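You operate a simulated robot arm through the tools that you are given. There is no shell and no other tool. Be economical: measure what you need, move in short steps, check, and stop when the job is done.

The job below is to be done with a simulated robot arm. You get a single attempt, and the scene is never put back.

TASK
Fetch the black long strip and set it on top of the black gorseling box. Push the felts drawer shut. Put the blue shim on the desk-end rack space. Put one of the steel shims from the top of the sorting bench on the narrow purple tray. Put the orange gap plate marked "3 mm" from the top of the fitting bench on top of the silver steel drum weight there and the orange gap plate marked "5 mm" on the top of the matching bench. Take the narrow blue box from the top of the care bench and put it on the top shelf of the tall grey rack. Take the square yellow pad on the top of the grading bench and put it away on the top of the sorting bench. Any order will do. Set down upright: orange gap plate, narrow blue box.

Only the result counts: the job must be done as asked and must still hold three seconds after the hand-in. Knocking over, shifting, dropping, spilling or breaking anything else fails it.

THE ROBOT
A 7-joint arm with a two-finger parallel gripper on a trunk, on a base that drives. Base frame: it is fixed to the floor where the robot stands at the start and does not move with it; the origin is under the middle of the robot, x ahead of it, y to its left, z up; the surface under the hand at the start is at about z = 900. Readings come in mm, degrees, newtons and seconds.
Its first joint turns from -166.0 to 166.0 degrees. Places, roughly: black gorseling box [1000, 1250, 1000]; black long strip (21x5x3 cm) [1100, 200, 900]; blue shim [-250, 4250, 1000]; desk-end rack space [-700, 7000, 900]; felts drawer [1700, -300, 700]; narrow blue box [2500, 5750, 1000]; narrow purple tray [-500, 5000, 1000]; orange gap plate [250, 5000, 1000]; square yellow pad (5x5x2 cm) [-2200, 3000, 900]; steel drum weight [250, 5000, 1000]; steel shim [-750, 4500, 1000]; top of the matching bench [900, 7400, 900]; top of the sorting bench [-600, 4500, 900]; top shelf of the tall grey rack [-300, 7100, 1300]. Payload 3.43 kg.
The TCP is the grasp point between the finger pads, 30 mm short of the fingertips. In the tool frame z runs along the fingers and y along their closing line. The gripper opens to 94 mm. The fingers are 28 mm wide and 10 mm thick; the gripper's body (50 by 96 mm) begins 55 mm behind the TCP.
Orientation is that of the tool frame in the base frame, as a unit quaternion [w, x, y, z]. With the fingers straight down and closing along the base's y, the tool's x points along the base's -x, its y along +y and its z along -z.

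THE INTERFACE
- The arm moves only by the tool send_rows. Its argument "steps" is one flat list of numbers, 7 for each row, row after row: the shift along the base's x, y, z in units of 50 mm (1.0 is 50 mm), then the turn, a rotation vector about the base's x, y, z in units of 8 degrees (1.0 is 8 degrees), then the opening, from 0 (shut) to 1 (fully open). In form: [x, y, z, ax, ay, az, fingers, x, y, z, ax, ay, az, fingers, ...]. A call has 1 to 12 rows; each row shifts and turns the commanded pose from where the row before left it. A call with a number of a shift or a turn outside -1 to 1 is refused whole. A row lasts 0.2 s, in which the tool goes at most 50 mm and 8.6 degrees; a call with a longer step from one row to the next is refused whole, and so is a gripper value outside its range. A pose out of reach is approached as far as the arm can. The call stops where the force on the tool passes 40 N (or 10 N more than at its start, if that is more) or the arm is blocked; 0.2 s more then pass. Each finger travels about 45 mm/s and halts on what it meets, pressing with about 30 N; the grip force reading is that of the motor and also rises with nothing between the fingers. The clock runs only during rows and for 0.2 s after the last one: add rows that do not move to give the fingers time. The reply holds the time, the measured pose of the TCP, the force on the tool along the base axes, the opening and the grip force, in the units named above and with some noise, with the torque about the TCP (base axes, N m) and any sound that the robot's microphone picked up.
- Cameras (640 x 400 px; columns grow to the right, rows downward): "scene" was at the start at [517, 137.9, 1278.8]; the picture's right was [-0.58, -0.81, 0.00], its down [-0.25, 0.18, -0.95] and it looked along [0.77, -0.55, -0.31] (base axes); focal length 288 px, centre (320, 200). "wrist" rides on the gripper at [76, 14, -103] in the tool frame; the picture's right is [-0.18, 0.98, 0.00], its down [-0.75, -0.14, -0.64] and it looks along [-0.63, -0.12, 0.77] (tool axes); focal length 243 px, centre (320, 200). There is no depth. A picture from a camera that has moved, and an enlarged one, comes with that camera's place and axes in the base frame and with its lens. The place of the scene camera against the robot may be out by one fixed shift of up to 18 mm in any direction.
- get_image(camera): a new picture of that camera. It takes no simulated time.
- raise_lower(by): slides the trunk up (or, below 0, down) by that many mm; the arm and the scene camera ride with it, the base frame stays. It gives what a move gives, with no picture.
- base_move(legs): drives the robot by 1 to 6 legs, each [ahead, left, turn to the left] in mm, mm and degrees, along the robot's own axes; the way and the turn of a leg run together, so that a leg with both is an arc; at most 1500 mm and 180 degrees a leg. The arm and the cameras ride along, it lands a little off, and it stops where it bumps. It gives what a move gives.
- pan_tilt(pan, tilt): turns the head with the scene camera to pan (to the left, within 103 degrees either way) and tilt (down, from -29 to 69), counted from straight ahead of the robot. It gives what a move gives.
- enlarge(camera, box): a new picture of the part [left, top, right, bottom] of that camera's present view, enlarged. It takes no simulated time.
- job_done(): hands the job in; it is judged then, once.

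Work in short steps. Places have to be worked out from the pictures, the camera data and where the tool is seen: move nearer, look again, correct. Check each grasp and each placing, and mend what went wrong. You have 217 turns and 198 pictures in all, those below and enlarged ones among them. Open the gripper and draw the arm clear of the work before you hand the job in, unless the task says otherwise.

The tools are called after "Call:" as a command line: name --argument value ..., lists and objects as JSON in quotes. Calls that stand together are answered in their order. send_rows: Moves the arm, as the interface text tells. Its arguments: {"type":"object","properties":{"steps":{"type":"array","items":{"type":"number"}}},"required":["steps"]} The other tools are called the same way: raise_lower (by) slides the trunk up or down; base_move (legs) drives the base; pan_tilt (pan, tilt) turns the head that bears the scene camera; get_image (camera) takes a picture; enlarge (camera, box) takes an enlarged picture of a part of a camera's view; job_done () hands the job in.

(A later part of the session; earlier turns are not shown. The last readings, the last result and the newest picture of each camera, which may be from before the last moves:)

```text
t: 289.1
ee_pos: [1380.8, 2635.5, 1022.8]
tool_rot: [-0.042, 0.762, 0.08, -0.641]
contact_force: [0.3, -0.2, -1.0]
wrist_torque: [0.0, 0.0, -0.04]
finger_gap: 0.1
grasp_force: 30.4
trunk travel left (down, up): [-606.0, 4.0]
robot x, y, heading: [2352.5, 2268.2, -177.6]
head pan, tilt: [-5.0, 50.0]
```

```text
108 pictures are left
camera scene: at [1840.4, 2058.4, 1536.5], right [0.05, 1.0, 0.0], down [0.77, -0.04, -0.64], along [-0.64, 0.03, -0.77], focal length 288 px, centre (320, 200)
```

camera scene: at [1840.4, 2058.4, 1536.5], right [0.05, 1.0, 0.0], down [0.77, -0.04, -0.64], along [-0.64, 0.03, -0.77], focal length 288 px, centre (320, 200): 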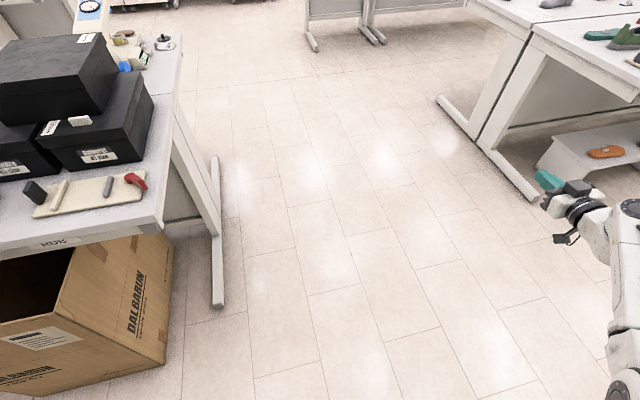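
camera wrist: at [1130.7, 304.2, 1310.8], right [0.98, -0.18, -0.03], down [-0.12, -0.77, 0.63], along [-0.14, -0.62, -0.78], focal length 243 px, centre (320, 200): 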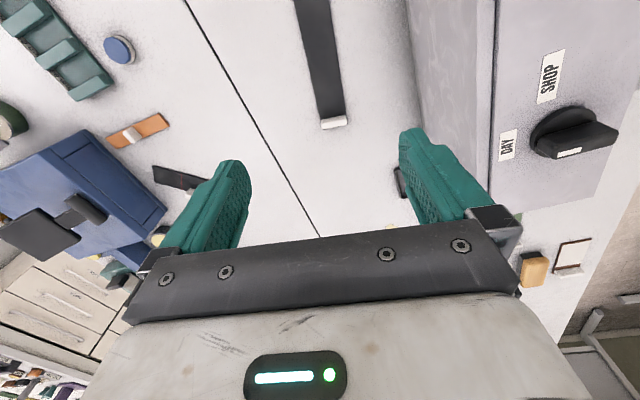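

Now I rotate the tool downward here while staying extended on the right.

Call:
send_rows --steps '[0, 0, 0.5, 0.04, -0.999, 0, 0, 0, 0, 0.5, 0.04, -0.999, 0, 0, 0, 0, 0.5, 0.04, -0.999, 0, 0, 0, 0, 0.5, 0.04, -0.999, 0, 0, 0, 0, 0.5, 0.04, -0.999, 0, 0, 0, 0, 0.5, 0.04, -0.999, 0, 0, 0, 0, 0.5, 0.04, -0.999, 0, 0, 0, 0, 0.5, 0.04, -0.999, 0, 0, 0, 0, 0.5, 0.04, -0.999, 0, 0, 0, 0, 0.5, 0.04, -0.999, 0, 0]'

Call:
pan_tilt --pan -45 --tilt 35

Call:
get_image --camera "scene"

```text
t: 291.3
ee_pos: [1411.9, 2617.3, 1291.8]
tool_rot: [-0.001, 0.995, 0.104, 0.0]
contact_force: [0.2, -0.7, -0.5]
wrist_torque: [0.02, 0.02, 0.02]
finger_gap: 0.1
grasp_force: 29.5
out of reach, approached as far as the arm can: row 9, 10
trunk travel left (down, up): [-606.0, 4.0]
robot x, y, heading: [2354.5, 2268.1, -177.5]
head pan, tilt: [-5.0, 50.0]
```

```text
t: 292.4
ee_pos: [1411.1, 2617.2, 1291.5]
tool_rot: [0.0, 0.995, 0.104, -0.001]
contact_force: [-0.1, -0.5, 0.2]
wrist_torque: [0.01, -0.01, 0.0]
finger_gap: 0.0
grasp_force: 30.4
trunk travel left (down, up): [-606.0, 4.0]
robot x, y, heading: [2354.5, 2272.5, -178.0]
head pan, tilt: [-45.0, 35.0]
```

```text
107 pictures are left
camera scene: at [1852.4, 2114.8, 1558.2], right [0.68, 0.73, 0.0], down [0.42, -0.39, -0.82], along [-0.6, 0.56, -0.57], focal length 288 px, centre (320, 200)
```

scene: 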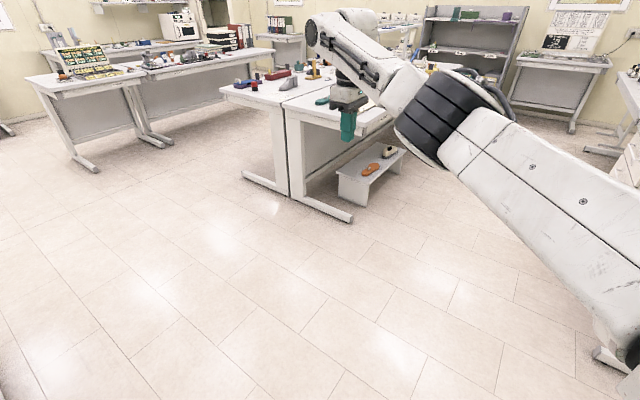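

The arm is now almost straight, where the elbow can bend either way. I lower and pull the hand in a little to see which side the elbow takes.

Call:
send_rows --steps '[0.3, 0.6, -0.5, 0, 0, 0, 0, 0.3, 0.6, -0.5, 0, 0, 0, 0, 0.4, 0.5, -0.5, 0, 0, 0, 0, 0.5, 0.4, -0.5, 0, 0, 0, 0, 0.5, 0.3, -0.5, 0, 0, 0, 0, 0.5, 0.2, -0.5, 0, 0, 0, 0]'

Call:
get_image --camera "scene"

```text
t: 293.8
ee_pos: [1534.2, 2751.8, 1151.8]
tool_rot: [-0.031, 0.992, 0.121, 0.027]
contact_force: [0.6, 0.2, -0.7]
wrist_torque: [-0.05, 0.17, 0.0]
finger_gap: 0.0
grasp_force: 29.8
out of reach, approached as far as the arm can: row 5
trunk travel left (down, up): [-606.0, 4.0]
robot x, y, heading: [2349.5, 2271.5, -177.8]
head pan, tilt: [-45.0, 35.0]
```

```text
106 pictures are left
camera scene: at [1854.1, 2115.4, 1559.4], right [0.68, 0.73, 0.0], down [0.42, -0.39, -0.82], along [-0.6, 0.56, -0.57], focal length 288 px, centre (320, 200)
```

scene: 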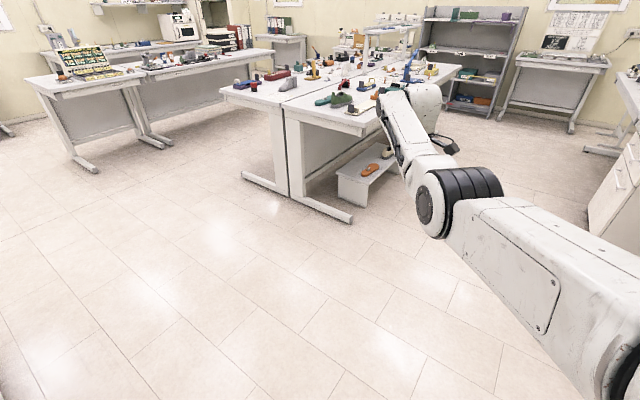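

The elbow is now on the left side, as wanted. I raise and pull the hand in moderately, checking that the elbow stays left.

Call:
send_rows --steps '[0.5, -0.2, 0.8, 0, 0, 0, 0, 0.5, -0.2, 0.8, 0, 0, 0, 0, 0.5, -0.2, 0.8, 0, 0, 0, 0, 0.5, -0.2, 0.8, 0, 0, 0, 0, 0.5, -0.2, 0.8, 0, 0, 0, 0]'

Call:
get_image --camera "scene"

```text
t: 295.0
ee_pos: [1663.4, 2699.0, 1341.4]
tool_rot: [0.0, 0.994, 0.105, 0.0]
contact_force: [0.3, 0.4, -0.5]
wrist_torque: [0.0, -0.02, -0.01]
finger_gap: 0.0
grasp_force: 30.0
trunk travel left (down, up): [-606.0, 4.0]
robot x, y, heading: [2353.1, 2269.2, -177.8]
head pan, tilt: [-45.0, 35.0]
```

```text
105 pictures are left
camera scene: at [1852.5, 2114.9, 1558.1], right [0.68, 0.73, 0.0], down [0.42, -0.39, -0.82], along [-0.6, 0.56, -0.57], focal length 288 px, centre (320, 200)
```

scene: 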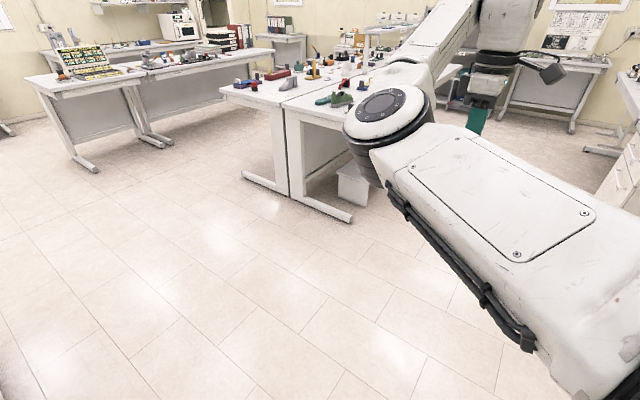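

Elbow-left holds. I drive to stand south-east of the strip.

Call:
base_move --legs '[[0, 0, 8], [330, 1090, 0], [280, 1090, 0]]'

Call:
pan_tilt --pan -25 --tilt 40

Call:
send_rows --steps '[0, 0, 0, 0, 0, 0, 1, 0, 0, 0, 0, 0, 0, 1, 0, 0, 0, 0, 0, 0, 1, 0, 0, 0, 0, 0, 0, 1, 0, 0, 0, 0, 0, 0, 1]'

Call:
get_image --camera "scene"

```text
t: 306.7
ee_pos: [1445.6, 322.7, 1341.9]
tool_rot: [-0.001, 0.983, 0.185, -0.001]
contact_force: [-0.4, 0.3, 0.5]
wrist_torque: [-0.03, -0.02, 0.0]
finger_gap: 0.1
grasp_force: 30.0
trunk travel left (down, up): [-606.0, 4.0]
robot x, y, heading: [2191.7, 9.4, -168.5]
head pan, tilt: [-45.0, 35.0]
```

```text
t: 307.6
ee_pos: [1443.5, 323.0, 1341.4]
tool_rot: [0.0, 0.983, 0.185, 0.0]
contact_force: [0.5, 1.1, -0.6]
wrist_torque: [0.0, -0.02, 0.0]
finger_gap: 0.0
grasp_force: 30.3
trunk travel left (down, up): [-606.0, 4.0]
robot x, y, heading: [2194.8, 12.7, -168.5]
head pan, tilt: [-25.0, 40.0]
```

```text
t: 308.8
ee_pos: [1444.6, 324.2, 1342.2]
tool_rot: [-0.001, 0.983, 0.185, -0.001]
contact_force: [-1.1, 0.8, 0.3]
wrist_torque: [0.01, 0.0, 0.01]
finger_gap: 93.9
grasp_force: 0.0
trunk travel left (down, up): [-606.0, 4.0]
robot x, y, heading: [2194.3, 9.9, -168.3]
head pan, tilt: [-25.0, 40.0]
```

```text
104 pictures are left
camera scene: at [1717.0, -250.9, 1550.6], right [0.23, 0.97, 0.0], down [0.63, -0.15, -0.77], along [-0.75, 0.18, -0.64], focal length 288 px, centre (320, 200)
```

scene: 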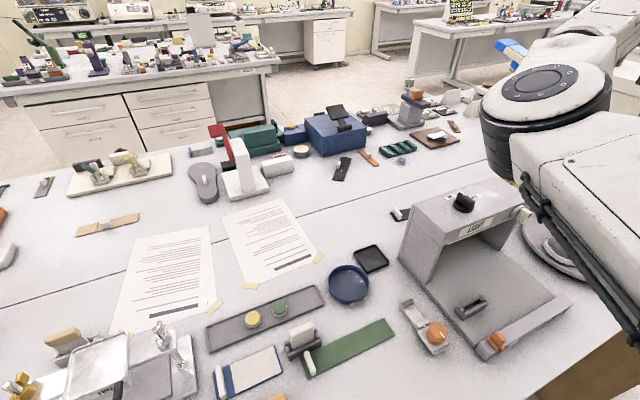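

I drive 150 mm ahead and move above the strip with the required yaw.

Call:
base_move --legs '[[150, 0, 0]]'

Call:
send_rows --steps '[-0.4, -0.1, 0, 0, 0, 1, 1, -0.4, -0.1, 0, 0, 0, 1, 1, -0.4, -0.1, 0, 0, 0, 1, 1, -0.4, -0.1, 0, 0, 0, 1, 1, -0.5, -0.2, -0.3, 0, 0, 1, 1, -0.5, -0.2, -0.5, 0, 0, 1, 1, -0.5, -0.2, -0.6, 0, 0, 1, 1, -0.5, -0.1, -0.6, 0, 0, 1, 1, 0, 0, -0.7, 0, 0, 0.8, 1, 0, 0, 0, 0, 0, 0, 1]'

Call:
get_image --camera "scene"

```text
t: 310.1
ee_pos: [1299.3, 294.1, 1341.9]
tool_rot: [-0.001, 0.983, 0.186, 0.0]
contact_force: [0.5, -0.1, 0.0]
wrist_torque: [-0.05, -0.01, 0.02]
finger_gap: 93.9
grasp_force: 0.0
trunk travel left (down, up): [-606.0, 4.0]
robot x, y, heading: [2051.7, -19.5, -168.3]
head pan, tilt: [-25.0, 40.0]
```

```text
t: 312.3
ee_pos: [1118.9, 237.8, 1204.9]
tool_rot: [0.0, 0.696, 0.718, 0.0]
contact_force: [0.3, -0.3, -0.3]
wrist_torque: [0.01, -0.01, -0.01]
finger_gap: 93.8
grasp_force: 0.1
trunk travel left (down, up): [-606.0, 4.0]
robot x, y, heading: [2051.1, -17.0, -168.5]
head pan, tilt: [-25.0, 40.0]
```

```text
103 pictures are left
camera scene: at [1572.0, -280.7, 1550.6], right [0.23, 0.97, 0.0], down [0.63, -0.15, -0.77], along [-0.75, 0.18, -0.64], focal length 288 px, centre (320, 200)
```

scene: 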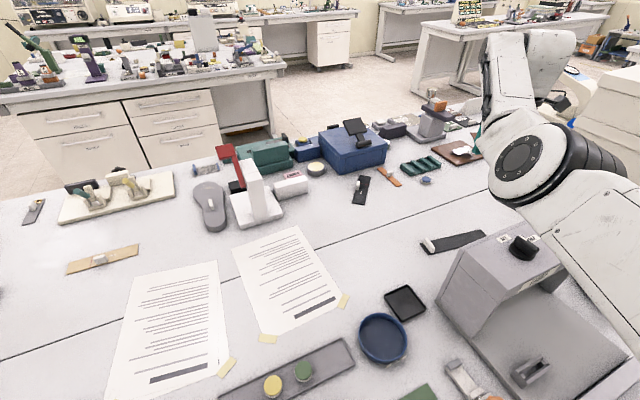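

Now the elbow is high and on the south side. I descend to about z 1000 and check.

Call:
send_rows --steps '[-0.12, -0.12, -0.8, 0, 0, 0, 1, 0, 0, -0.9, 0, 0, 0, 1, 0, 0, -0.9, 0, 0, 0, 1, 0, 0, -0.9, 0, 0, 0, 1, 0, 0, 0, 0, 0, 0, 1]'

Call:
get_image --camera "scene"

Call:
get_image --camera "wrist"

```text
t: 313.5
ee_pos: [1113.2, 232.0, 1033.1]
tool_rot: [0.0, 0.697, 0.717, -0.002]
contact_force: [-0.7, 0.0, -0.7]
wrist_torque: [-0.01, 0.01, -0.02]
finger_gap: 94.1
grasp_force: 0.1
trunk travel left (down, up): [-606.0, 4.0]
robot x, y, heading: [2051.6, -17.3, -168.7]
head pan, tilt: [-25.0, 40.0]
```

```text
102 pictures are left
camera scene: at [1572.1, -280.4, 1550.7], right [0.23, 0.97, 0.0], down [0.63, -0.15, -0.77], along [-0.75, 0.18, -0.64], focal length 288 px, centre (320, 200)
```

scene: 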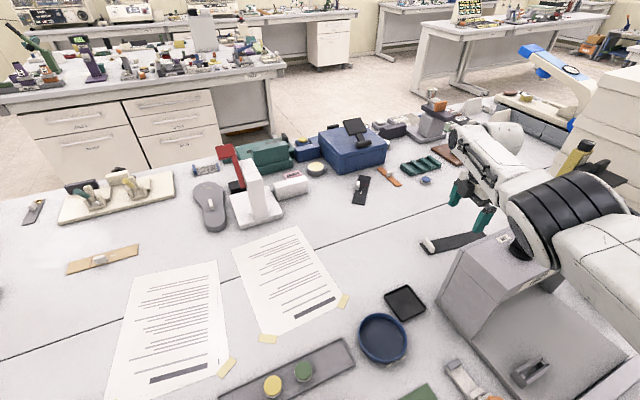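

```text
101 pictures are left
camera wrist: at [1124.7, 308.6, 1134.1], right [0.99, -0.16, 0.0], down [-0.12, -0.76, 0.64], along [-0.1, -0.64, -0.77], focal length 243 px, centre (320, 200)
```

wrist: 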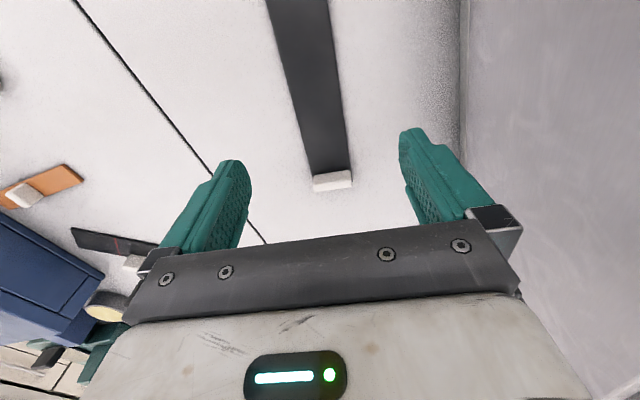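

Alignment is good (strip x≈1110). I descend to the table and close on the strip's edges.

Call:
send_rows --steps '[-0.05, 0, -0.9, 0, 0, 0, 1, 0, 0, -0.8, 0, 0, 0, 1, 0, 0, -0.2, 0, 0, 0, 1, 0, 0, -0.12, 0, 0, 0, 1, 0, 0, 0, 0, 0, 0, 1]'

Call:
get_image --camera "wrist"

```text
t: 314.7
ee_pos: [1131.7, 221.2, 948.9]
tool_rot: [-0.001, 0.697, 0.717, 0.0]
contact_force: [0.8, 0.7, -0.3]
wrist_torque: [0.02, 0.0, -0.02]
finger_gap: 94.0
grasp_force: 0.0
out of reach, approached as far as the arm can: row 1, 2, 3
trunk travel left (down, up): [-606.0, 4.0]
robot x, y, heading: [2051.8, -19.2, -168.5]
head pan, tilt: [-25.0, 40.0]
```

```text
100 pictures are left
camera wrist: at [1143.1, 296.2, 1050.7], right [0.99, -0.15, 0.0], down [-0.12, -0.76, 0.64], along [-0.1, -0.63, -0.77], focal length 243 px, centre (320, 200)
```

wrist: 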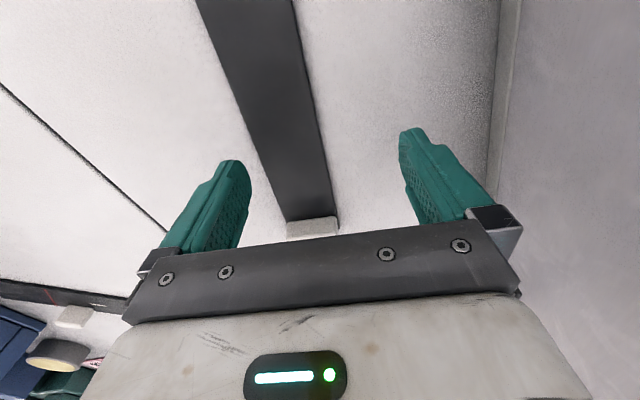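

It is at the reach limit; I lift a little and drive the base 60 mm nearer.

Call:
send_rows --steps '[0, 0, 0.8, 0, 0, 0, 1, 0, 0, 0, 0, 0, 0, 1]'

Call:
base_move --legs '[[60, 0, 0]]'

Call:
get_image --camera "scene"

```text
t: 315.3
ee_pos: [1130.1, 223.8, 986.4]
tool_rot: [0.0, 0.696, 0.718, -0.001]
contact_force: [0.4, -0.3, -0.7]
wrist_torque: [0.0, 0.02, 0.0]
finger_gap: 93.9
grasp_force: 0.0
trunk travel left (down, up): [-606.0, 4.0]
robot x, y, heading: [2048.1, -17.6, -168.1]
head pan, tilt: [-25.0, 40.0]
```

```text
t: 316.3
ee_pos: [1070.6, 210.1, 986.9]
tool_rot: [-0.001, 0.697, 0.717, -0.001]
contact_force: [1.0, 0.2, 1.0]
wrist_torque: [0.03, 0.0, 0.01]
finger_gap: 94.3
grasp_force: 0.0
trunk travel left (down, up): [-606.0, 4.0]
robot x, y, heading: [1990.2, -32.9, -168.7]
head pan, tilt: [-25.0, 40.0]
```

```text
99 pictures are left
camera scene: at [1512.0, -292.1, 1550.6], right [0.23, 0.97, 0.0], down [0.63, -0.15, -0.77], along [-0.74, 0.18, -0.64], focal length 288 px, centre (320, 200)
```

scene: 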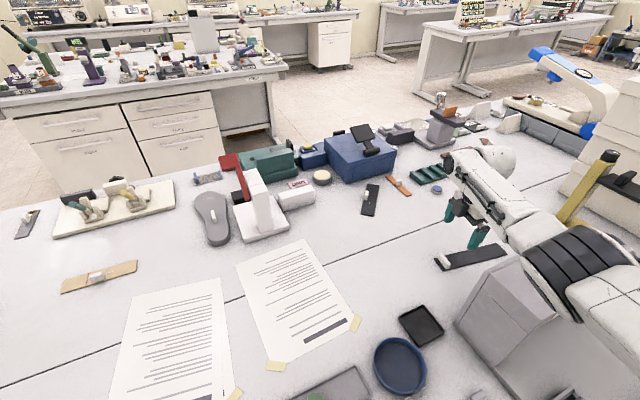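

I move the hand over the strip's middle and descend.

Call:
send_rows --steps '[0.8, 0.4, 0, 0, 0, 0, 1, 0, 0, -0.5, 0, 0, 0, 1, 0, 0, -0.4, 0, 0, 0, 1, 0, 0, 0, 0, 0, 0, 1]'

Call:
get_image --camera "wrist"

```text
t: 317.3
ee_pos: [1111.1, 232.8, 941.5]
tool_rot: [0.0, 0.696, 0.718, 0.0]
contact_force: [0.0, -0.3, -1.2]
wrist_torque: [-0.03, 0.0, 0.0]
finger_gap: 93.8
grasp_force: 0.0
trunk travel left (down, up): [-606.0, 4.0]
robot x, y, heading: [1990.9, -29.2, -168.5]
head pan, tilt: [-25.0, 40.0]
```

```text
98 pictures are left
camera wrist: at [1123.6, 308.1, 1044.3], right [0.99, -0.16, 0.0], down [-0.12, -0.76, 0.64], along [-0.1, -0.63, -0.77], focal length 243 px, centre (320, 200)
```

wrist: 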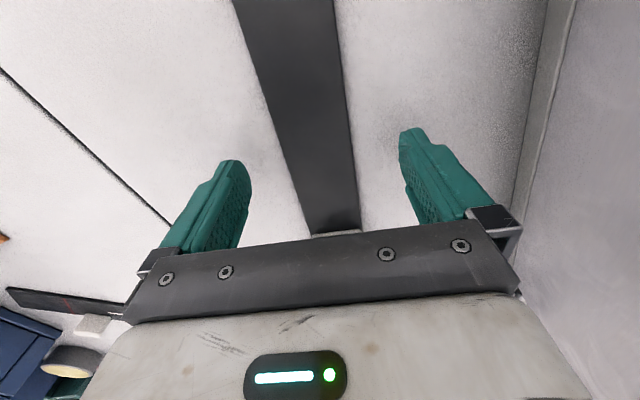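

Well centred. I go down 9 mm more and close the fingers.

Call:
send_rows --steps '[0, 0, -0.1, 0, 0, 0, 1, 0, 0, -0.1, 0, 0, 0, 1, 0, 0, 0, 0, 0, 0, 0.4, 0, 0, 0, 0, 0, 0, 0.3, 0, 0, 0, 0, 0, 0, 0.1, 0, 0, 0, 0, 0, 0, 0, 0, 0, 0, 0, 0, 0, 0, 0, 0, 0, 0, 0, 0, 0]'

Call:
get_image --camera "wrist"

```text
t: 319.1
ee_pos: [1109.9, 230.7, 931.5]
tool_rot: [-0.001, 0.697, 0.717, 0.0]
contact_force: [-0.2, 0.0, 0.6]
wrist_torque: [0.0, 0.05, 0.02]
finger_gap: 43.5
grasp_force: 30.2
trunk travel left (down, up): [-606.0, 4.0]
robot x, y, heading: [1989.2, -32.4, -168.6]
head pan, tilt: [-25.0, 40.0]
```

```text
97 pictures are left
camera wrist: at [1122.5, 307.3, 1033.6], right [0.99, -0.16, 0.0], down [-0.12, -0.76, 0.64], along [-0.1, -0.63, -0.77], focal length 243 px, centre (320, 200)
```

wrist: 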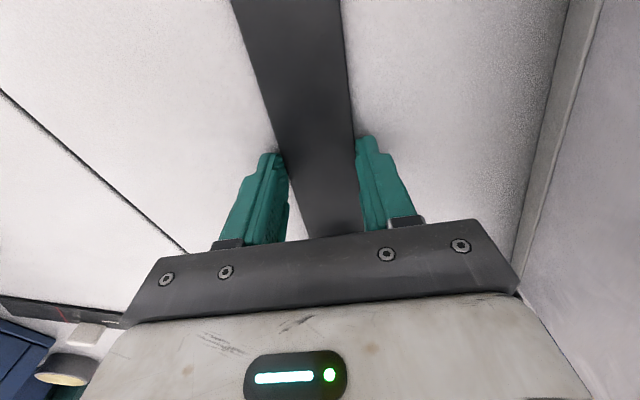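

The strip is gripped (gap 43.5). I lift and check.

Call:
send_rows --steps '[0, 0, 0.5, 0, 0, 0, 0, 0, 0, 0.8, 0, 0, 0, 0, 0, 0, 0.8, 0, 0, 0, 0, 0, 0, 0.8, 0, 0, 0, 0, 0, 0, 0.8, 0, 0, 0, 0, 0, 0, 0.8, 0, 0, 0, 0, 0, 0, 0, 0, 0, 0, 0]'

Call:
get_image --camera "wrist"

```text
t: 320.7
ee_pos: [1110.7, 228.2, 1158.7]
tool_rot: [0.0, 0.697, 0.717, 0.0]
contact_force: [1.2, -0.3, -0.3]
wrist_torque: [-0.05, 0.03, 0.0]
finger_gap: 43.8
grasp_force: 29.9
trunk travel left (down, up): [-606.0, 4.0]
robot x, y, heading: [1988.6, -33.0, -168.6]
head pan, tilt: [-25.0, 40.0]
```

```text
96 pictures are left
camera wrist: at [1123.2, 304.5, 1260.2], right [0.99, -0.16, 0.0], down [-0.12, -0.76, 0.64], along [-0.1, -0.63, -0.77], focal length 243 px, centre (320, 200)
```

wrist: 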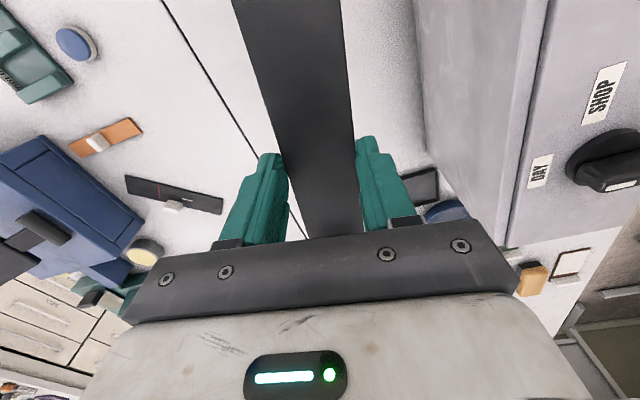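

The strip is held firmly. I raise it further, draw back, and drive north around to the table's end.

Call:
send_rows --steps '[0, 0, 0.9, 0, 0, 0, 0, 0, 0, 0.9, 0, 0, 0, 0, 0.2, 0, 0.9, 0, 0, 0, 0, 0.5, 0.2, 0.8, 0, 0, 0, 0, 0.8, 0.4, 0, 0, 0, 0, 0, 0.8, 0.4, 0, 0, 0, 0, 0, 0.8, 0.4, 0, 0, 0, 0, 0]'

Call:
base_move --legs '[[-320, 0, 0], [0, -1100, 0], [0, -1100, 0]]'

```text
t: 322.3
ee_pos: [1267.6, 300.0, 1333.2]
tool_rot: [0.0, 0.697, 0.717, 0.0]
contact_force: [0.1, 0.6, -0.9]
wrist_torque: [0.02, 0.01, 0.03]
finger_gap: 43.6
grasp_force: 30.2
trunk travel left (down, up): [-606.0, 4.0]
robot x, y, heading: [1987.7, -27.3, -168.4]
head pan, tilt: [-25.0, 40.0]
```

```text
t: 334.9
ee_pos: [1145.9, 2520.3, 1332.4]
tool_rot: [0.0, 0.695, 0.719, -0.001]
contact_force: [-0.4, -0.9, -0.4]
wrist_torque: [-0.02, -0.02, 0.01]
finger_gap: 43.7
grasp_force: 29.7
trunk travel left (down, up): [-606.0, 4.0]
robot x, y, heading: [1871.7, 2193.9, -168.3]
head pan, tilt: [-25.0, 40.0]
```

I turn to face the table's end and shift right.

Call:
base_move --legs '[[0, 0, 78], [0, -620, 0]]'

Call:
pan_tilt --pan -30 --tilt 40

Call:
send_rows --steps '[0, 0, 0, 0, 0, 0, 0, 0, 0, 0, 0, 0, 0, 0]'

Call:
get_image --camera "scene"

Call:
get_image --camera "wrist"

```text
t: 341.8
ee_pos: [753.4, 1563.3, 1333.0]
tool_rot: [0.001, 0.093, 0.996, 0.0]
contact_force: [-0.2, 0.7, 0.1]
wrist_torque: [-0.01, -0.01, -0.01]
finger_gap: 43.7
grasp_force: 30.1
trunk travel left (down, up): [-606.0, 4.0]
robot x, y, heading: [1228.4, 2200.0, -90.8]
head pan, tilt: [-25.0, 40.0]
```

```text
t: 342.5
ee_pos: [753.5, 1563.4, 1333.3]
tool_rot: [0.001, 0.094, 0.996, -0.001]
contact_force: [-0.1, 0.7, -0.5]
wrist_torque: [0.01, 0.01, 0.01]
finger_gap: 43.4
grasp_force: 30.1
trunk travel left (down, up): [-606.0, 4.0]
robot x, y, heading: [1229.3, 2198.4, -90.7]
head pan, tilt: [-30.0, 40.0]
```

```text
t: 343.1
ee_pos: [752.9, 1564.3, 1331.9]
tool_rot: [0.0, 0.092, 0.996, 0.0]
contact_force: [0.6, -1.2, -0.5]
wrist_torque: [0.01, -0.02, -0.01]
finger_gap: 43.8
grasp_force: 30.2
trunk travel left (down, up): [-606.0, 4.0]
robot x, y, heading: [1229.5, 2201.9, -90.7]
head pan, tilt: [-30.0, 40.0]
```

```text
95 pictures are left
camera scene: at [1374.1, 1679.2, 1550.7], right [-0.86, 0.51, 0.0], down [0.33, 0.55, -0.77], along [-0.39, -0.66, -0.64], focal length 288 px, centre (320, 200)
```

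scene: 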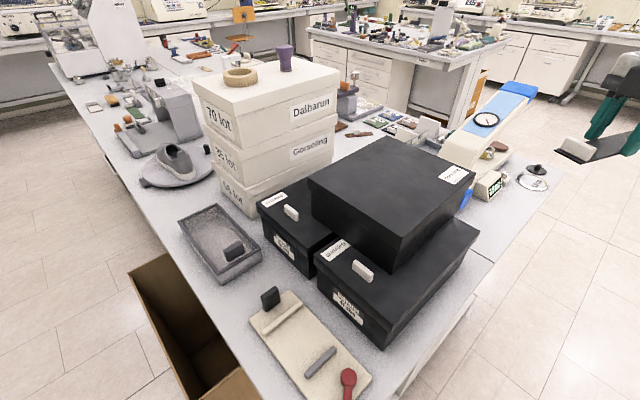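

```text
94 pictures are left
camera wrist: at [680.9, 1591.1, 1435.3], right [0.36, 0.93, 0.0], down [0.71, -0.28, 0.64], along [0.6, -0.23, -0.77], focal length 243 px, centre (320, 200)
```

wrist: 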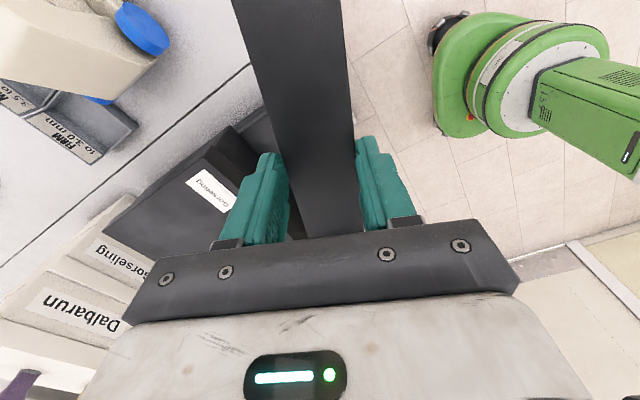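

Lid of the Gorseling box: top about z 1150, centre about [936, 1279]. I drive 230 mm ahead and take the strip above the lid centre.

Call:
base_move --legs '[[230, 0, 0]]'

Call:
send_rows --steps '[0.6, -0.2, 0, 0, 0, 0.9, 0, 0.6, -0.2, 0, 0, 0, 0.9, 0, 0.6, -0.2, 0, 0, 0, 0.9, 0, 0.6, -0.2, 0, 0, 0, 0, 0, 0.6, -0.2, 0, 0, 0, 0, 0, 0.6, 0, -0.5, 0, 0, 0, 0, 0, 0, -0.9, 0, 0, 0, 0, 0, 0, 0, 0, 0, 0, 0]'

Call:
get_image --camera "scene"

Call:
get_image --camera "wrist"

```text
t: 344.8
ee_pos: [753.8, 1332.2, 1333.6]
tool_rot: [0.0, 0.091, 0.996, -0.002]
contact_force: [-0.5, -0.1, -0.5]
wrist_torque: [-0.01, 0.0, -0.01]
finger_gap: 43.9
grasp_force: 30.2
trunk travel left (down, up): [-606.0, 4.0]
robot x, y, heading: [1226.0, 1971.7, -90.5]
head pan, tilt: [-30.0, 40.0]
```

```text
t: 346.6
ee_pos: [936.7, 1281.7, 1264.5]
tool_rot: [0.0, -0.098, 0.995, -0.001]
contact_force: [-0.1, 0.6, -0.3]
wrist_torque: [0.01, -0.01, 0.01]
finger_gap: 43.7
grasp_force: 29.9
trunk travel left (down, up): [-606.0, 4.0]
robot x, y, heading: [1226.7, 1974.3, -90.5]
head pan, tilt: [-30.0, 40.0]
```

```text
93 pictures are left
camera scene: at [1373.9, 1450.8, 1550.7], right [-0.86, 0.51, 0.0], down [0.33, 0.55, -0.77], along [-0.39, -0.66, -0.64], focal length 288 px, centre (320, 200)
```

scene: 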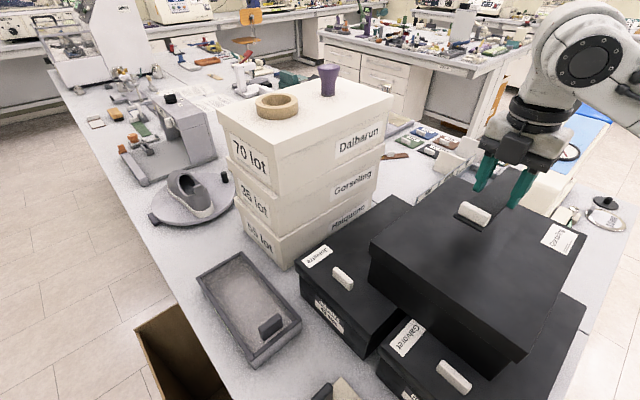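

```text
92 pictures are left
camera wrist: at [858.1, 1279.9, 1366.2], right [-0.01, 1.0, 0.0], down [0.77, 0.01, 0.64], along [0.64, 0.01, -0.77], focal length 243 px, centre (320, 200)
```

wrist: 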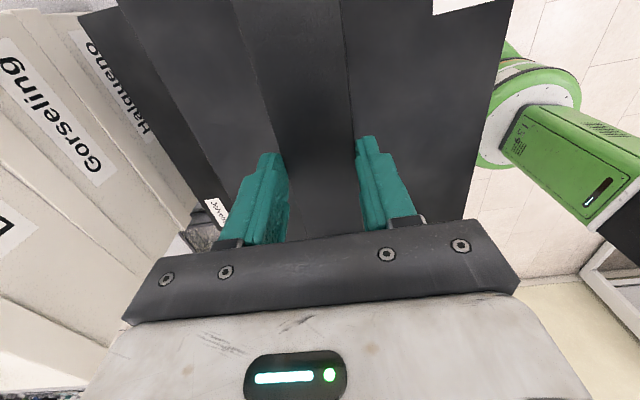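

Centred over the lid. I descend to z≈1195, then in 5 mm steps until contact.

Call:
send_rows --steps '[0, 0, -0.9, 0, 0, 0, 0, 0, 0, -0.4, 0, 0, 0, 0, 0, 0, 0, 0, 0, 0, 0]'

Call:
send_rows --steps '[0, 0, -0.1, 0, 0, 0, 0, 0, 0, -0.1, 0, 0, 0, 0]'

Call:
get_image --camera "scene"

```text
t: 347.4
ee_pos: [936.5, 1283.4, 1199.8]
tool_rot: [0.0, -0.098, 0.995, -0.002]
contact_force: [1.5, 0.0, -0.6]
wrist_torque: [0.02, -0.01, 0.03]
finger_gap: 43.8
grasp_force: 30.1
trunk travel left (down, up): [-606.0, 4.0]
robot x, y, heading: [1223.6, 1972.8, -90.2]
head pan, tilt: [-30.0, 40.0]
```

```text
t: 348.0
ee_pos: [933.9, 1282.9, 1189.1]
tool_rot: [0.0, -0.097, 0.995, 0.0]
contact_force: [-0.2, 0.3, 0.1]
wrist_torque: [0.04, 0.01, 0.01]
finger_gap: 43.6
grasp_force: 29.9
trunk travel left (down, up): [-606.0, 4.0]
robot x, y, heading: [1227.3, 1970.2, -90.6]
head pan, tilt: [-30.0, 40.0]
```

```text
91 pictures are left
camera scene: at [1373.9, 1450.8, 1550.7], right [-0.86, 0.51, 0.0], down [0.33, 0.55, -0.77], along [-0.39, -0.66, -0.64], focal length 288 px, centre (320, 200)
```

scene: 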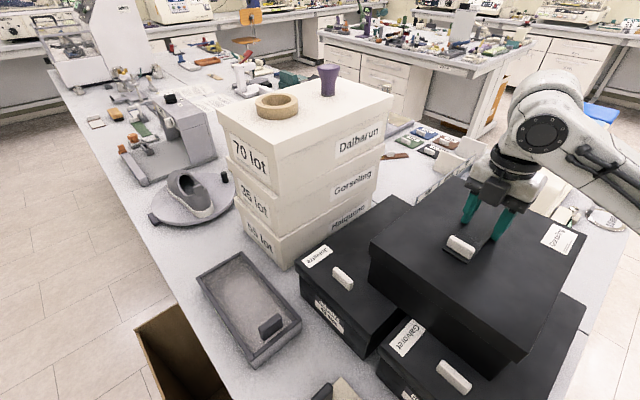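

No contact yet; I keep stepping down in small amounts.

Call:
send_rows --steps '[0, 0, -0.1, 0, 0, 0, 0]'

Call:
send_rows --steps '[0, 0, -0.08, 0, 0, 0, 0]'

Call:
send_rows --steps '[0, 0, -0.08, 0, 0, 0, 0]'

Call:
send_rows --steps '[0, 0, -0.08, 0, 0, 0, 0]'

```text
t: 348.4
ee_pos: [933.1, 1285.2, 1188.5]
tool_rot: [-0.002, -0.098, 0.995, -0.003]
contact_force: [5.3, -0.5, 35.8]
wrist_torque: [0.3, -0.46, 0.08]
finger_gap: 43.6
grasp_force: 30.2
trunk travel left (down, up): [-606.0, 4.0]
robot x, y, heading: [1228.4, 1972.9, -90.7]
head pan, tilt: [-30.0, 40.0]
```

```text
t: 348.7
ee_pos: [933.9, 1283.6, 1187.4]
tool_rot: [-0.003, -0.099, 0.995, -0.005]
contact_force: [6.0, 4.8, 24.3]
wrist_torque: [0.81, -1.03, 0.07]
finger_gap: 43.5
grasp_force: 29.9
trunk travel left (down, up): [-606.0, 4.0]
robot x, y, heading: [1229.0, 1968.5, -90.7]
head pan, tilt: [-30.0, 40.0]
stopped in row 1: the force on the tool passed its limit at 53 N (the readings are from after the stop); the commanded pose is now the measured one
```

```text
t: 349.0
ee_pos: [934.2, 1283.5, 1188.3]
tool_rot: [-0.005, -0.099, 0.995, -0.006]
contact_force: [4.7, 4.2, 18.4]
wrist_torque: [0.71, -0.79, 0.02]
finger_gap: 43.9
grasp_force: 30.5
trunk travel left (down, up): [-606.0, 4.0]
robot x, y, heading: [1228.2, 1971.8, -90.5]
head pan, tilt: [-30.0, 40.0]
stopped in row 1: the force on the tool passed its limit at 45 N (the readings are from after the stop); the commanded pose is now the measured one
```

```text
t: 349.4
ee_pos: [933.7, 1283.9, 1188.9]
tool_rot: [-0.006, -0.1, 0.995, -0.008]
contact_force: [5.1, 5.9, 18.8]
wrist_torque: [0.84, -0.71, 0.07]
finger_gap: 44.0
grasp_force: 29.8
trunk travel left (down, up): [-606.0, 4.0]
robot x, y, heading: [1228.9, 1974.8, -90.3]
head pan, tilt: [-30.0, 40.0]
stopped in row 1: the force on the tool passed its limit at 45 N (the readings are from after the stop); the commanded pose is now the measured one
```

Contact at z≈1188: the strip rests on the lid. I open the fingers and lift slowly.

Call:
send_rows --steps '[0, 0, 0.06, 0, 0, 0, 0.5, 0, 0, 0, 0, 0, 0, 0.7, 0, 0, 0, 0, 0, 0, 0.9, 0, 0, 0, 0, 0, 0, 0.9, 0, 0, 0.4, 0, 0, 0, 0.9, 0, 0, 0.8, 0, 0, 0, 0.9, 0, 0, 0.8, 0, 0, 0, 0.9, 0, 0, 0.8, 0, 0, 0, 0.9]'

Call:
get_image --camera "scene"

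```text
t: 351.2
ee_pos: [934.5, 1282.9, 1329.8]
tool_rot: [-0.005, -0.1, 0.995, -0.007]
contact_force: [0.1, -0.7, -0.1]
wrist_torque: [0.02, 0.02, -0.01]
finger_gap: 84.8
grasp_force: 0.1
trunk travel left (down, up): [-606.0, 4.0]
robot x, y, heading: [1226.7, 1968.3, -90.6]
head pan, tilt: [-30.0, 40.0]
```

```text
90 pictures are left
camera scene: at [1374.9, 1451.3, 1550.6], right [-0.86, 0.51, 0.0], down [0.33, 0.55, -0.77], along [-0.39, -0.66, -0.64], focal length 288 px, centre (320, 200)
```

scene: 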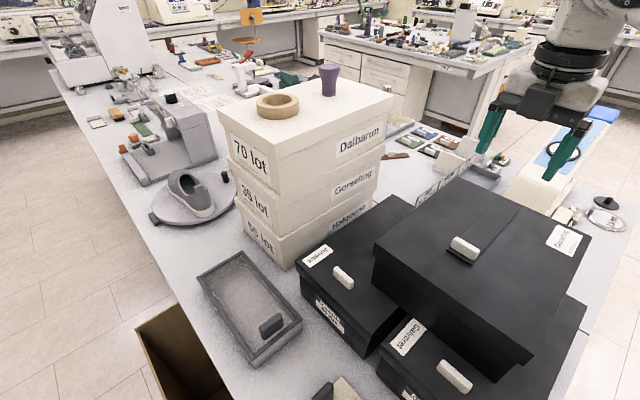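

The strip lies on the Gorseling box. Next are the orange gap plates on the fitting bench; I back out, turn and drive up the aisle east of that bench, staying clear.

Call:
base_move --legs '[[-270, 0, 0], [0, 0, -78], [-200, -1300, 0], [-200, -1300, 0]]'

Call:
pan_tilt --pan -20 --tilt 30

Call:
send_rows --steps '[0, 0, 0, 0, 0, 0, 1, 0, 0, 0, 0, 0, 0, 1]'

Call:
get_image --camera "scene"

```text
t: 368.7
ee_pos: [272.8, 4956.4, 1329.3]
tool_rot: [-0.009, 0.535, 0.845, -0.002]
contact_force: [1.1, -0.1, -0.4]
wrist_torque: [-0.02, 0.0, 0.01]
finger_gap: 84.5
grasp_force: 0.0
trunk travel left (down, up): [-606.0, 4.0]
robot x, y, heading: [1010.2, 4838.8, -166.4]
head pan, tilt: [-30.0, 40.0]
```

```text
t: 369.4
ee_pos: [272.8, 4956.4, 1329.5]
tool_rot: [-0.008, 0.535, 0.845, -0.003]
contact_force: [0.5, -0.2, -0.3]
wrist_torque: [0.0, 0.0, -0.03]
finger_gap: 84.7
grasp_force: 0.1
trunk travel left (down, up): [-606.0, 4.0]
robot x, y, heading: [1010.2, 4837.9, -166.8]
head pan, tilt: [-20.0, 30.0]
```

```text
t: 370.0
ee_pos: [271.7, 4956.8, 1329.7]
tool_rot: [-0.008, 0.535, 0.845, -0.002]
contact_force: [-0.5, -1.0, -0.5]
wrist_torque: [-0.01, 0.0, 0.01]
finger_gap: 93.8
grasp_force: 0.2
trunk travel left (down, up): [-606.0, 4.0]
robot x, y, heading: [1009.8, 4839.2, -166.5]
head pan, tilt: [-20.0, 30.0]
```

```text
89 pictures are left
camera scene: at [535.8, 4554.0, 1566.0], right [0.11, 0.99, 0.0], down [0.5, -0.06, -0.87], along [-0.86, 0.1, -0.5], focal length 288 px, centre (320, 200)
```

scene: 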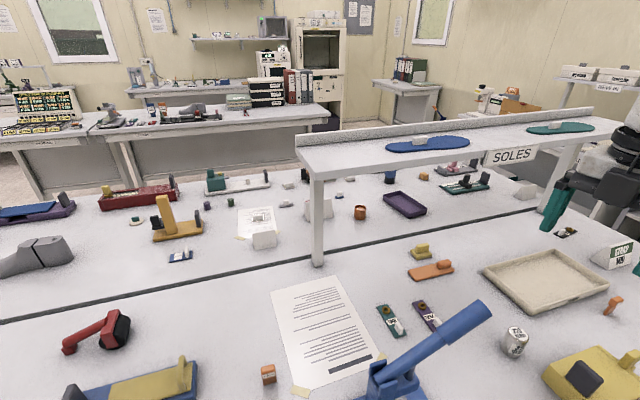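

I see the drum weight near (515,340). I take a closer look at the bench's right part.

Call:
pan_tilt --pan -45 --tilt 42

Call:
send_rows --steps '[0, 0, 0, 0, 0, 0, 1, 0, 0, 0, 0, 0, 0, 1]'

Call:
get_image --camera "scene"

Call:
get_image --camera "wrist"

```text
t: 370.9
ee_pos: [272.2, 4957.5, 1328.8]
tool_rot: [-0.008, 0.535, 0.845, -0.002]
contact_force: [0.3, -0.1, 0.4]
wrist_torque: [-0.02, 0.0, 0.01]
finger_gap: 93.9
grasp_force: 0.0
trunk travel left (down, up): [-606.0, 4.0]
robot x, y, heading: [1011.5, 4835.6, -166.4]
head pan, tilt: [-45.0, 42.0]
```

```text
t: 371.5
ee_pos: [273.3, 4957.8, 1330.4]
tool_rot: [-0.009, 0.535, 0.845, -0.002]
contact_force: [-0.2, -0.5, 0.4]
wrist_torque: [-0.01, 0.04, -0.03]
finger_gap: 93.8
grasp_force: 0.1
trunk travel left (down, up): [-606.0, 4.0]
robot x, y, heading: [1008.2, 4838.4, -166.7]
head pan, tilt: [-45.0, 42.0]
```

```text
88 pictures are left
camera scene: at [554.4, 4587.5, 1547.7], right [0.52, 0.85, 0.0], down [0.57, -0.35, -0.74], along [-0.63, 0.39, -0.67], focal length 288 px, centre (320, 200)
```

scene: 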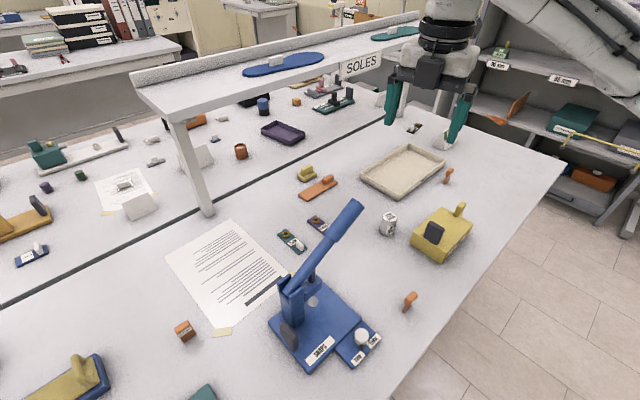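

```text
87 pictures are left
camera wrist: at [254.8, 5030.6, 1432.7], right [0.97, 0.25, -0.01], down [0.21, -0.75, 0.63], along [0.15, -0.62, -0.77], focal length 243 px, centre (320, 200)
```

wrist: 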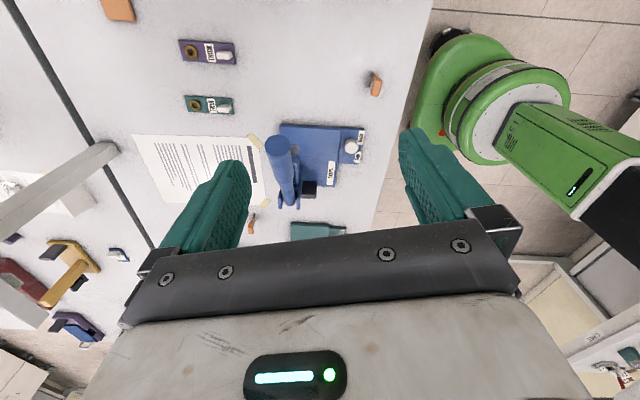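

I enlarge to read the markings on the small orange pieces.

Call:
enlarge --camera "scene" --box '[360, 150, 480, 320]'

Call:
enlarge --camera "scene" --box '[160, 300, 240, 350]'

```text
2.35 times, centred on (420, 235) of scene
camera zoom: at [554.4, 4587.5, 1547.7], right [0.52, 0.85, 0.0], down [0.57, -0.35, -0.74], along [-0.63, 0.39, -0.67], focal length 678 px, centre (85, 118)
```

zoom: 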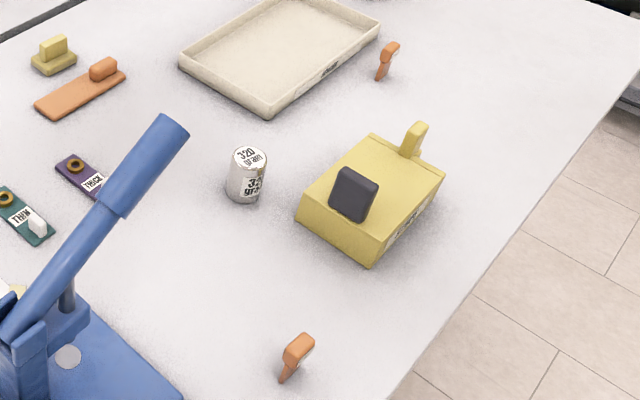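

```text
8.00 times, centred on (200, 325) of scene
camera zoom: at [554.4, 4587.5, 1547.7], right [0.52, 0.85, 0.0], down [0.57, -0.35, -0.74], along [-0.63, 0.39, -0.67], focal length 2305 px, centre (1280, -800)
```

zoom: 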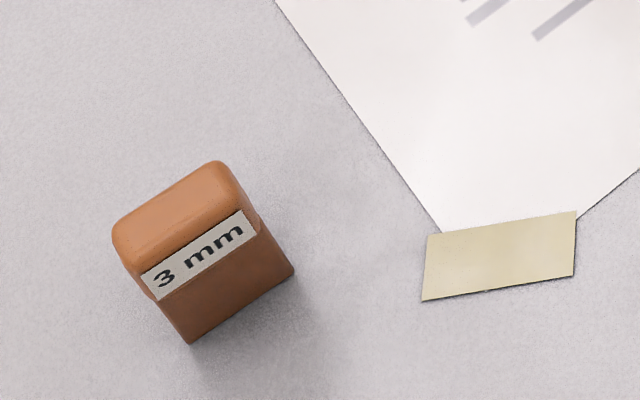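

The 3 mm plate is found. I enlarge the two others.

Call:
enlarge --camera "scene" --box '[396, 285, 424, 315]'

Call:
enlarge --camera "scene" --box '[434, 162, 462, 190]'

```text
13.33 times, centred on (410, 300) of scene
camera zoom: at [554.4, 4587.5, 1547.7], right [0.52, 0.85, 0.0], down [0.57, -0.35, -0.74], along [-0.63, 0.39, -0.67], focal length 3842 px, centre (-880, -1133)
```

zoom: 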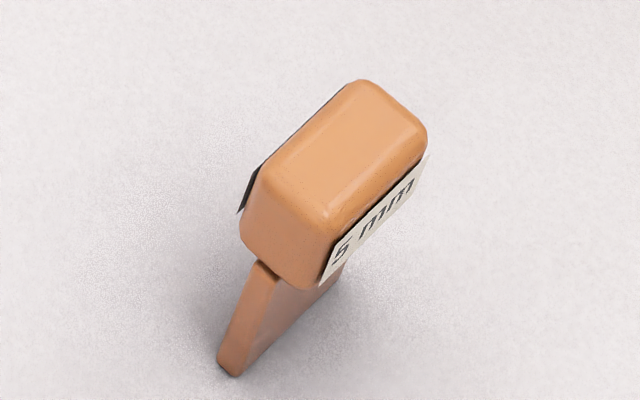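

```text
14.29 times, centred on (448, 176) of scene
camera zoom: at [554.4, 4587.5, 1547.7], right [0.52, 0.85, 0.0], down [0.57, -0.35, -0.74], along [-0.63, 0.39, -0.67], focal length 4116 px, centre (-1509, 543)
```

zoom: 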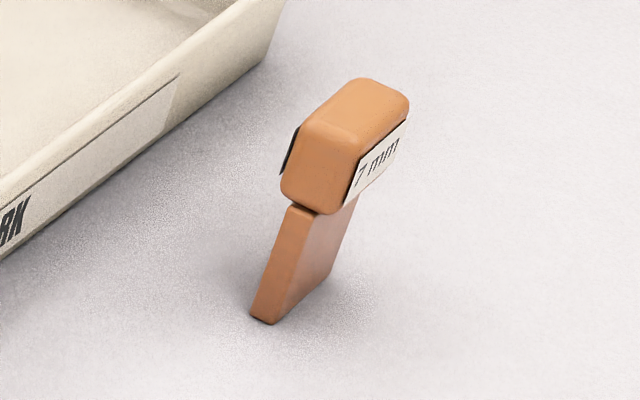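

The 5 mm plate stands near [380, 4935] and the 3 mm plate near [173, 4487]; the drum is near [175, 5060]. I shift the base so the 3 mm plate is in front-right and place the hand above it.

Call:
base_move --legs '[[195, 396, 0]]'

Call:
send_rows --steps '[0, -0.4, -0.8, 0, 0, -0.8, 1, 0, -0.2, -0.9, 0, 0, -0.8, 1, 0, 0, -0.9, 0, 0, -0.6, 1, 0, 0, -0.9, 0, 0, 0, 1, 0, 0, -0.9, 0, 0, 0, 1, 0, 0, 0, 0, 0, 0, 1]'

Call:
get_image --camera "wrist"

Call:
get_image --camera "scene"

```text
t: 374.2
ee_pos: [174.4, 4511.1, 1329.7]
tool_rot: [-0.008, 0.532, 0.846, -0.002]
contact_force: [-0.1, 0.2, -0.2]
wrist_torque: [0.03, -0.01, 0.0]
finger_gap: 94.0
grasp_force: 0.1
trunk travel left (down, up): [-606.0, 4.0]
robot x, y, heading: [916.7, 4400.6, -166.0]
head pan, tilt: [-45.0, 42.0]
```

```text
t: 375.6
ee_pos: [172.2, 4483.7, 1109.1]
tool_rot: [-0.008, 0.655, 0.756, -0.001]
contact_force: [0.0, -0.3, 0.3]
wrist_torque: [0.01, -0.01, -0.02]
finger_gap: 94.0
grasp_force: 0.1
trunk travel left (down, up): [-606.0, 4.0]
robot x, y, heading: [908.5, 4400.4, -166.0]
head pan, tilt: [-45.0, 42.0]
```

```text
82 pictures are left
camera wrist: at [175.5, 4559.3, 1211.8], right [1.0, -0.04, -0.01], down [-0.02, -0.77, 0.63], along [-0.04, -0.63, -0.77], focal length 243 px, centre (320, 200)
```

wrist: 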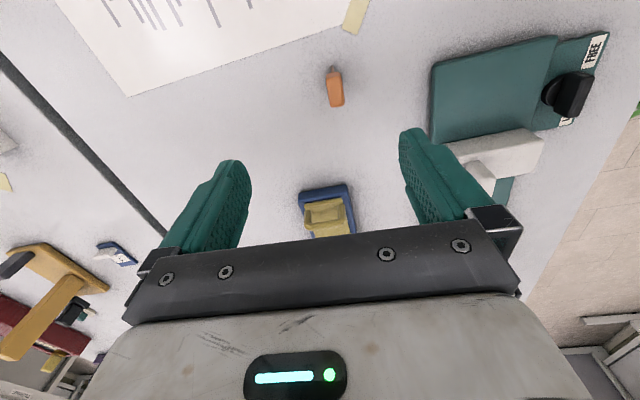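

```text
81 pictures are left
camera scene: at [458.0, 4144.3, 1547.7], right [0.52, 0.86, 0.0], down [0.57, -0.35, -0.74], along [-0.64, 0.38, -0.67], focal length 288 px, centre (320, 200)
```

scene: 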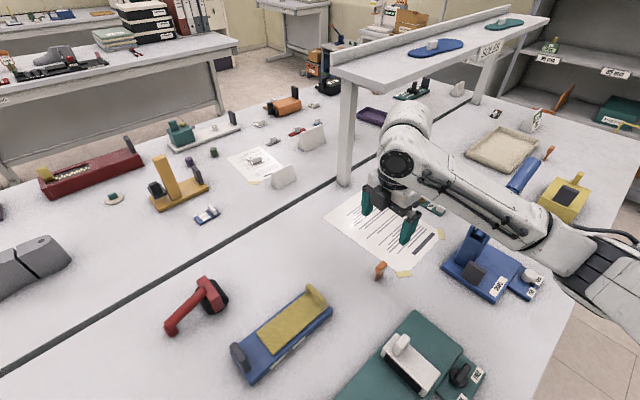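

The elbow is on the right, low over the blue press, so I do not descend. It goes left when the hand is far to the robot's right; I raise, shift the base 230 mm left and move the hand right.

Call:
send_rows --steps '[0, 0, 0.95, 0, 0, 0, 1, 0, 0, 0.95, 0, 0, 0, 1, 0, 0, 0.95, 0, 0, 0, 1, 0, 0, 0.95, 0, 0, 0, 1]'

Call:
base_move --legs '[[0, 250, 0]]'

Call:
send_rows --steps '[-0.25, 0.95, 0, 0, 0, 0, 1, -0.25, 0.95, 0, 0, 0, 0, 1, -0.25, 0.95, 0, 0, 0, 0, 1, -0.25, 0.95, 0, 0, 0, 0, 1, -0.25, 0.95, 0, 0, 0, 0, 1, 0, 0, 0, 0, 0, 0, 1]'

Call:
get_image --camera "scene"

```text
t: 376.6
ee_pos: [172.6, 4481.7, 1298.7]
tool_rot: [-0.009, 0.655, 0.755, 0.0]
contact_force: [-1.7, 0.1, -1.3]
wrist_torque: [0.0, 0.02, 0.01]
finger_gap: 94.2
grasp_force: 0.0
trunk travel left (down, up): [-606.0, 4.0]
robot x, y, heading: [908.8, 4402.0, -166.2]
head pan, tilt: [-45.0, 42.0]
```

```text
t: 378.4
ee_pos: [230.9, 4237.3, 1299.6]
tool_rot: [-0.009, 0.655, 0.756, -0.001]
contact_force: [-0.3, -0.5, 0.1]
wrist_torque: [-0.02, -0.01, 0.04]
finger_gap: 94.1
grasp_force: 0.1
trunk travel left (down, up): [-606.0, 4.0]
robot x, y, heading: [972.0, 4151.8, -166.1]
head pan, tilt: [-45.0, 42.0]
```

```text
t: 379.8
ee_pos: [167.8, 4474.8, 1298.7]
tool_rot: [-0.008, 0.655, 0.756, -0.001]
contact_force: [-0.1, 0.1, -0.4]
wrist_torque: [0.0, 0.0, -0.01]
finger_gap: 94.2
grasp_force: 0.0
trunk travel left (down, up): [-606.0, 4.0]
robot x, y, heading: [973.9, 4155.5, -166.4]
head pan, tilt: [-45.0, 42.0]
```

```text
80 pictures are left
camera scene: at [518.4, 3901.0, 1547.7], right [0.52, 0.86, 0.0], down [0.57, -0.35, -0.74], along [-0.64, 0.38, -0.67], focal length 288 px, centre (320, 200)
```

scene: 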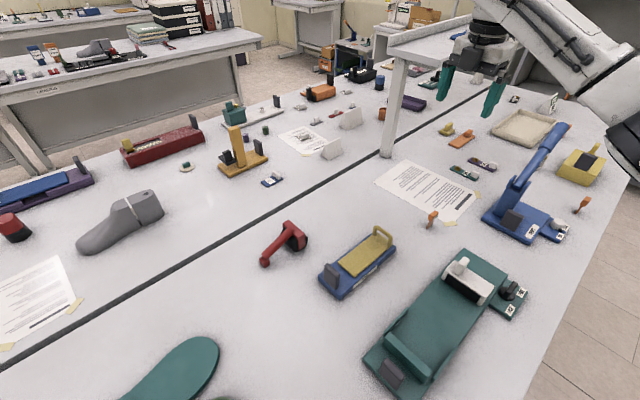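

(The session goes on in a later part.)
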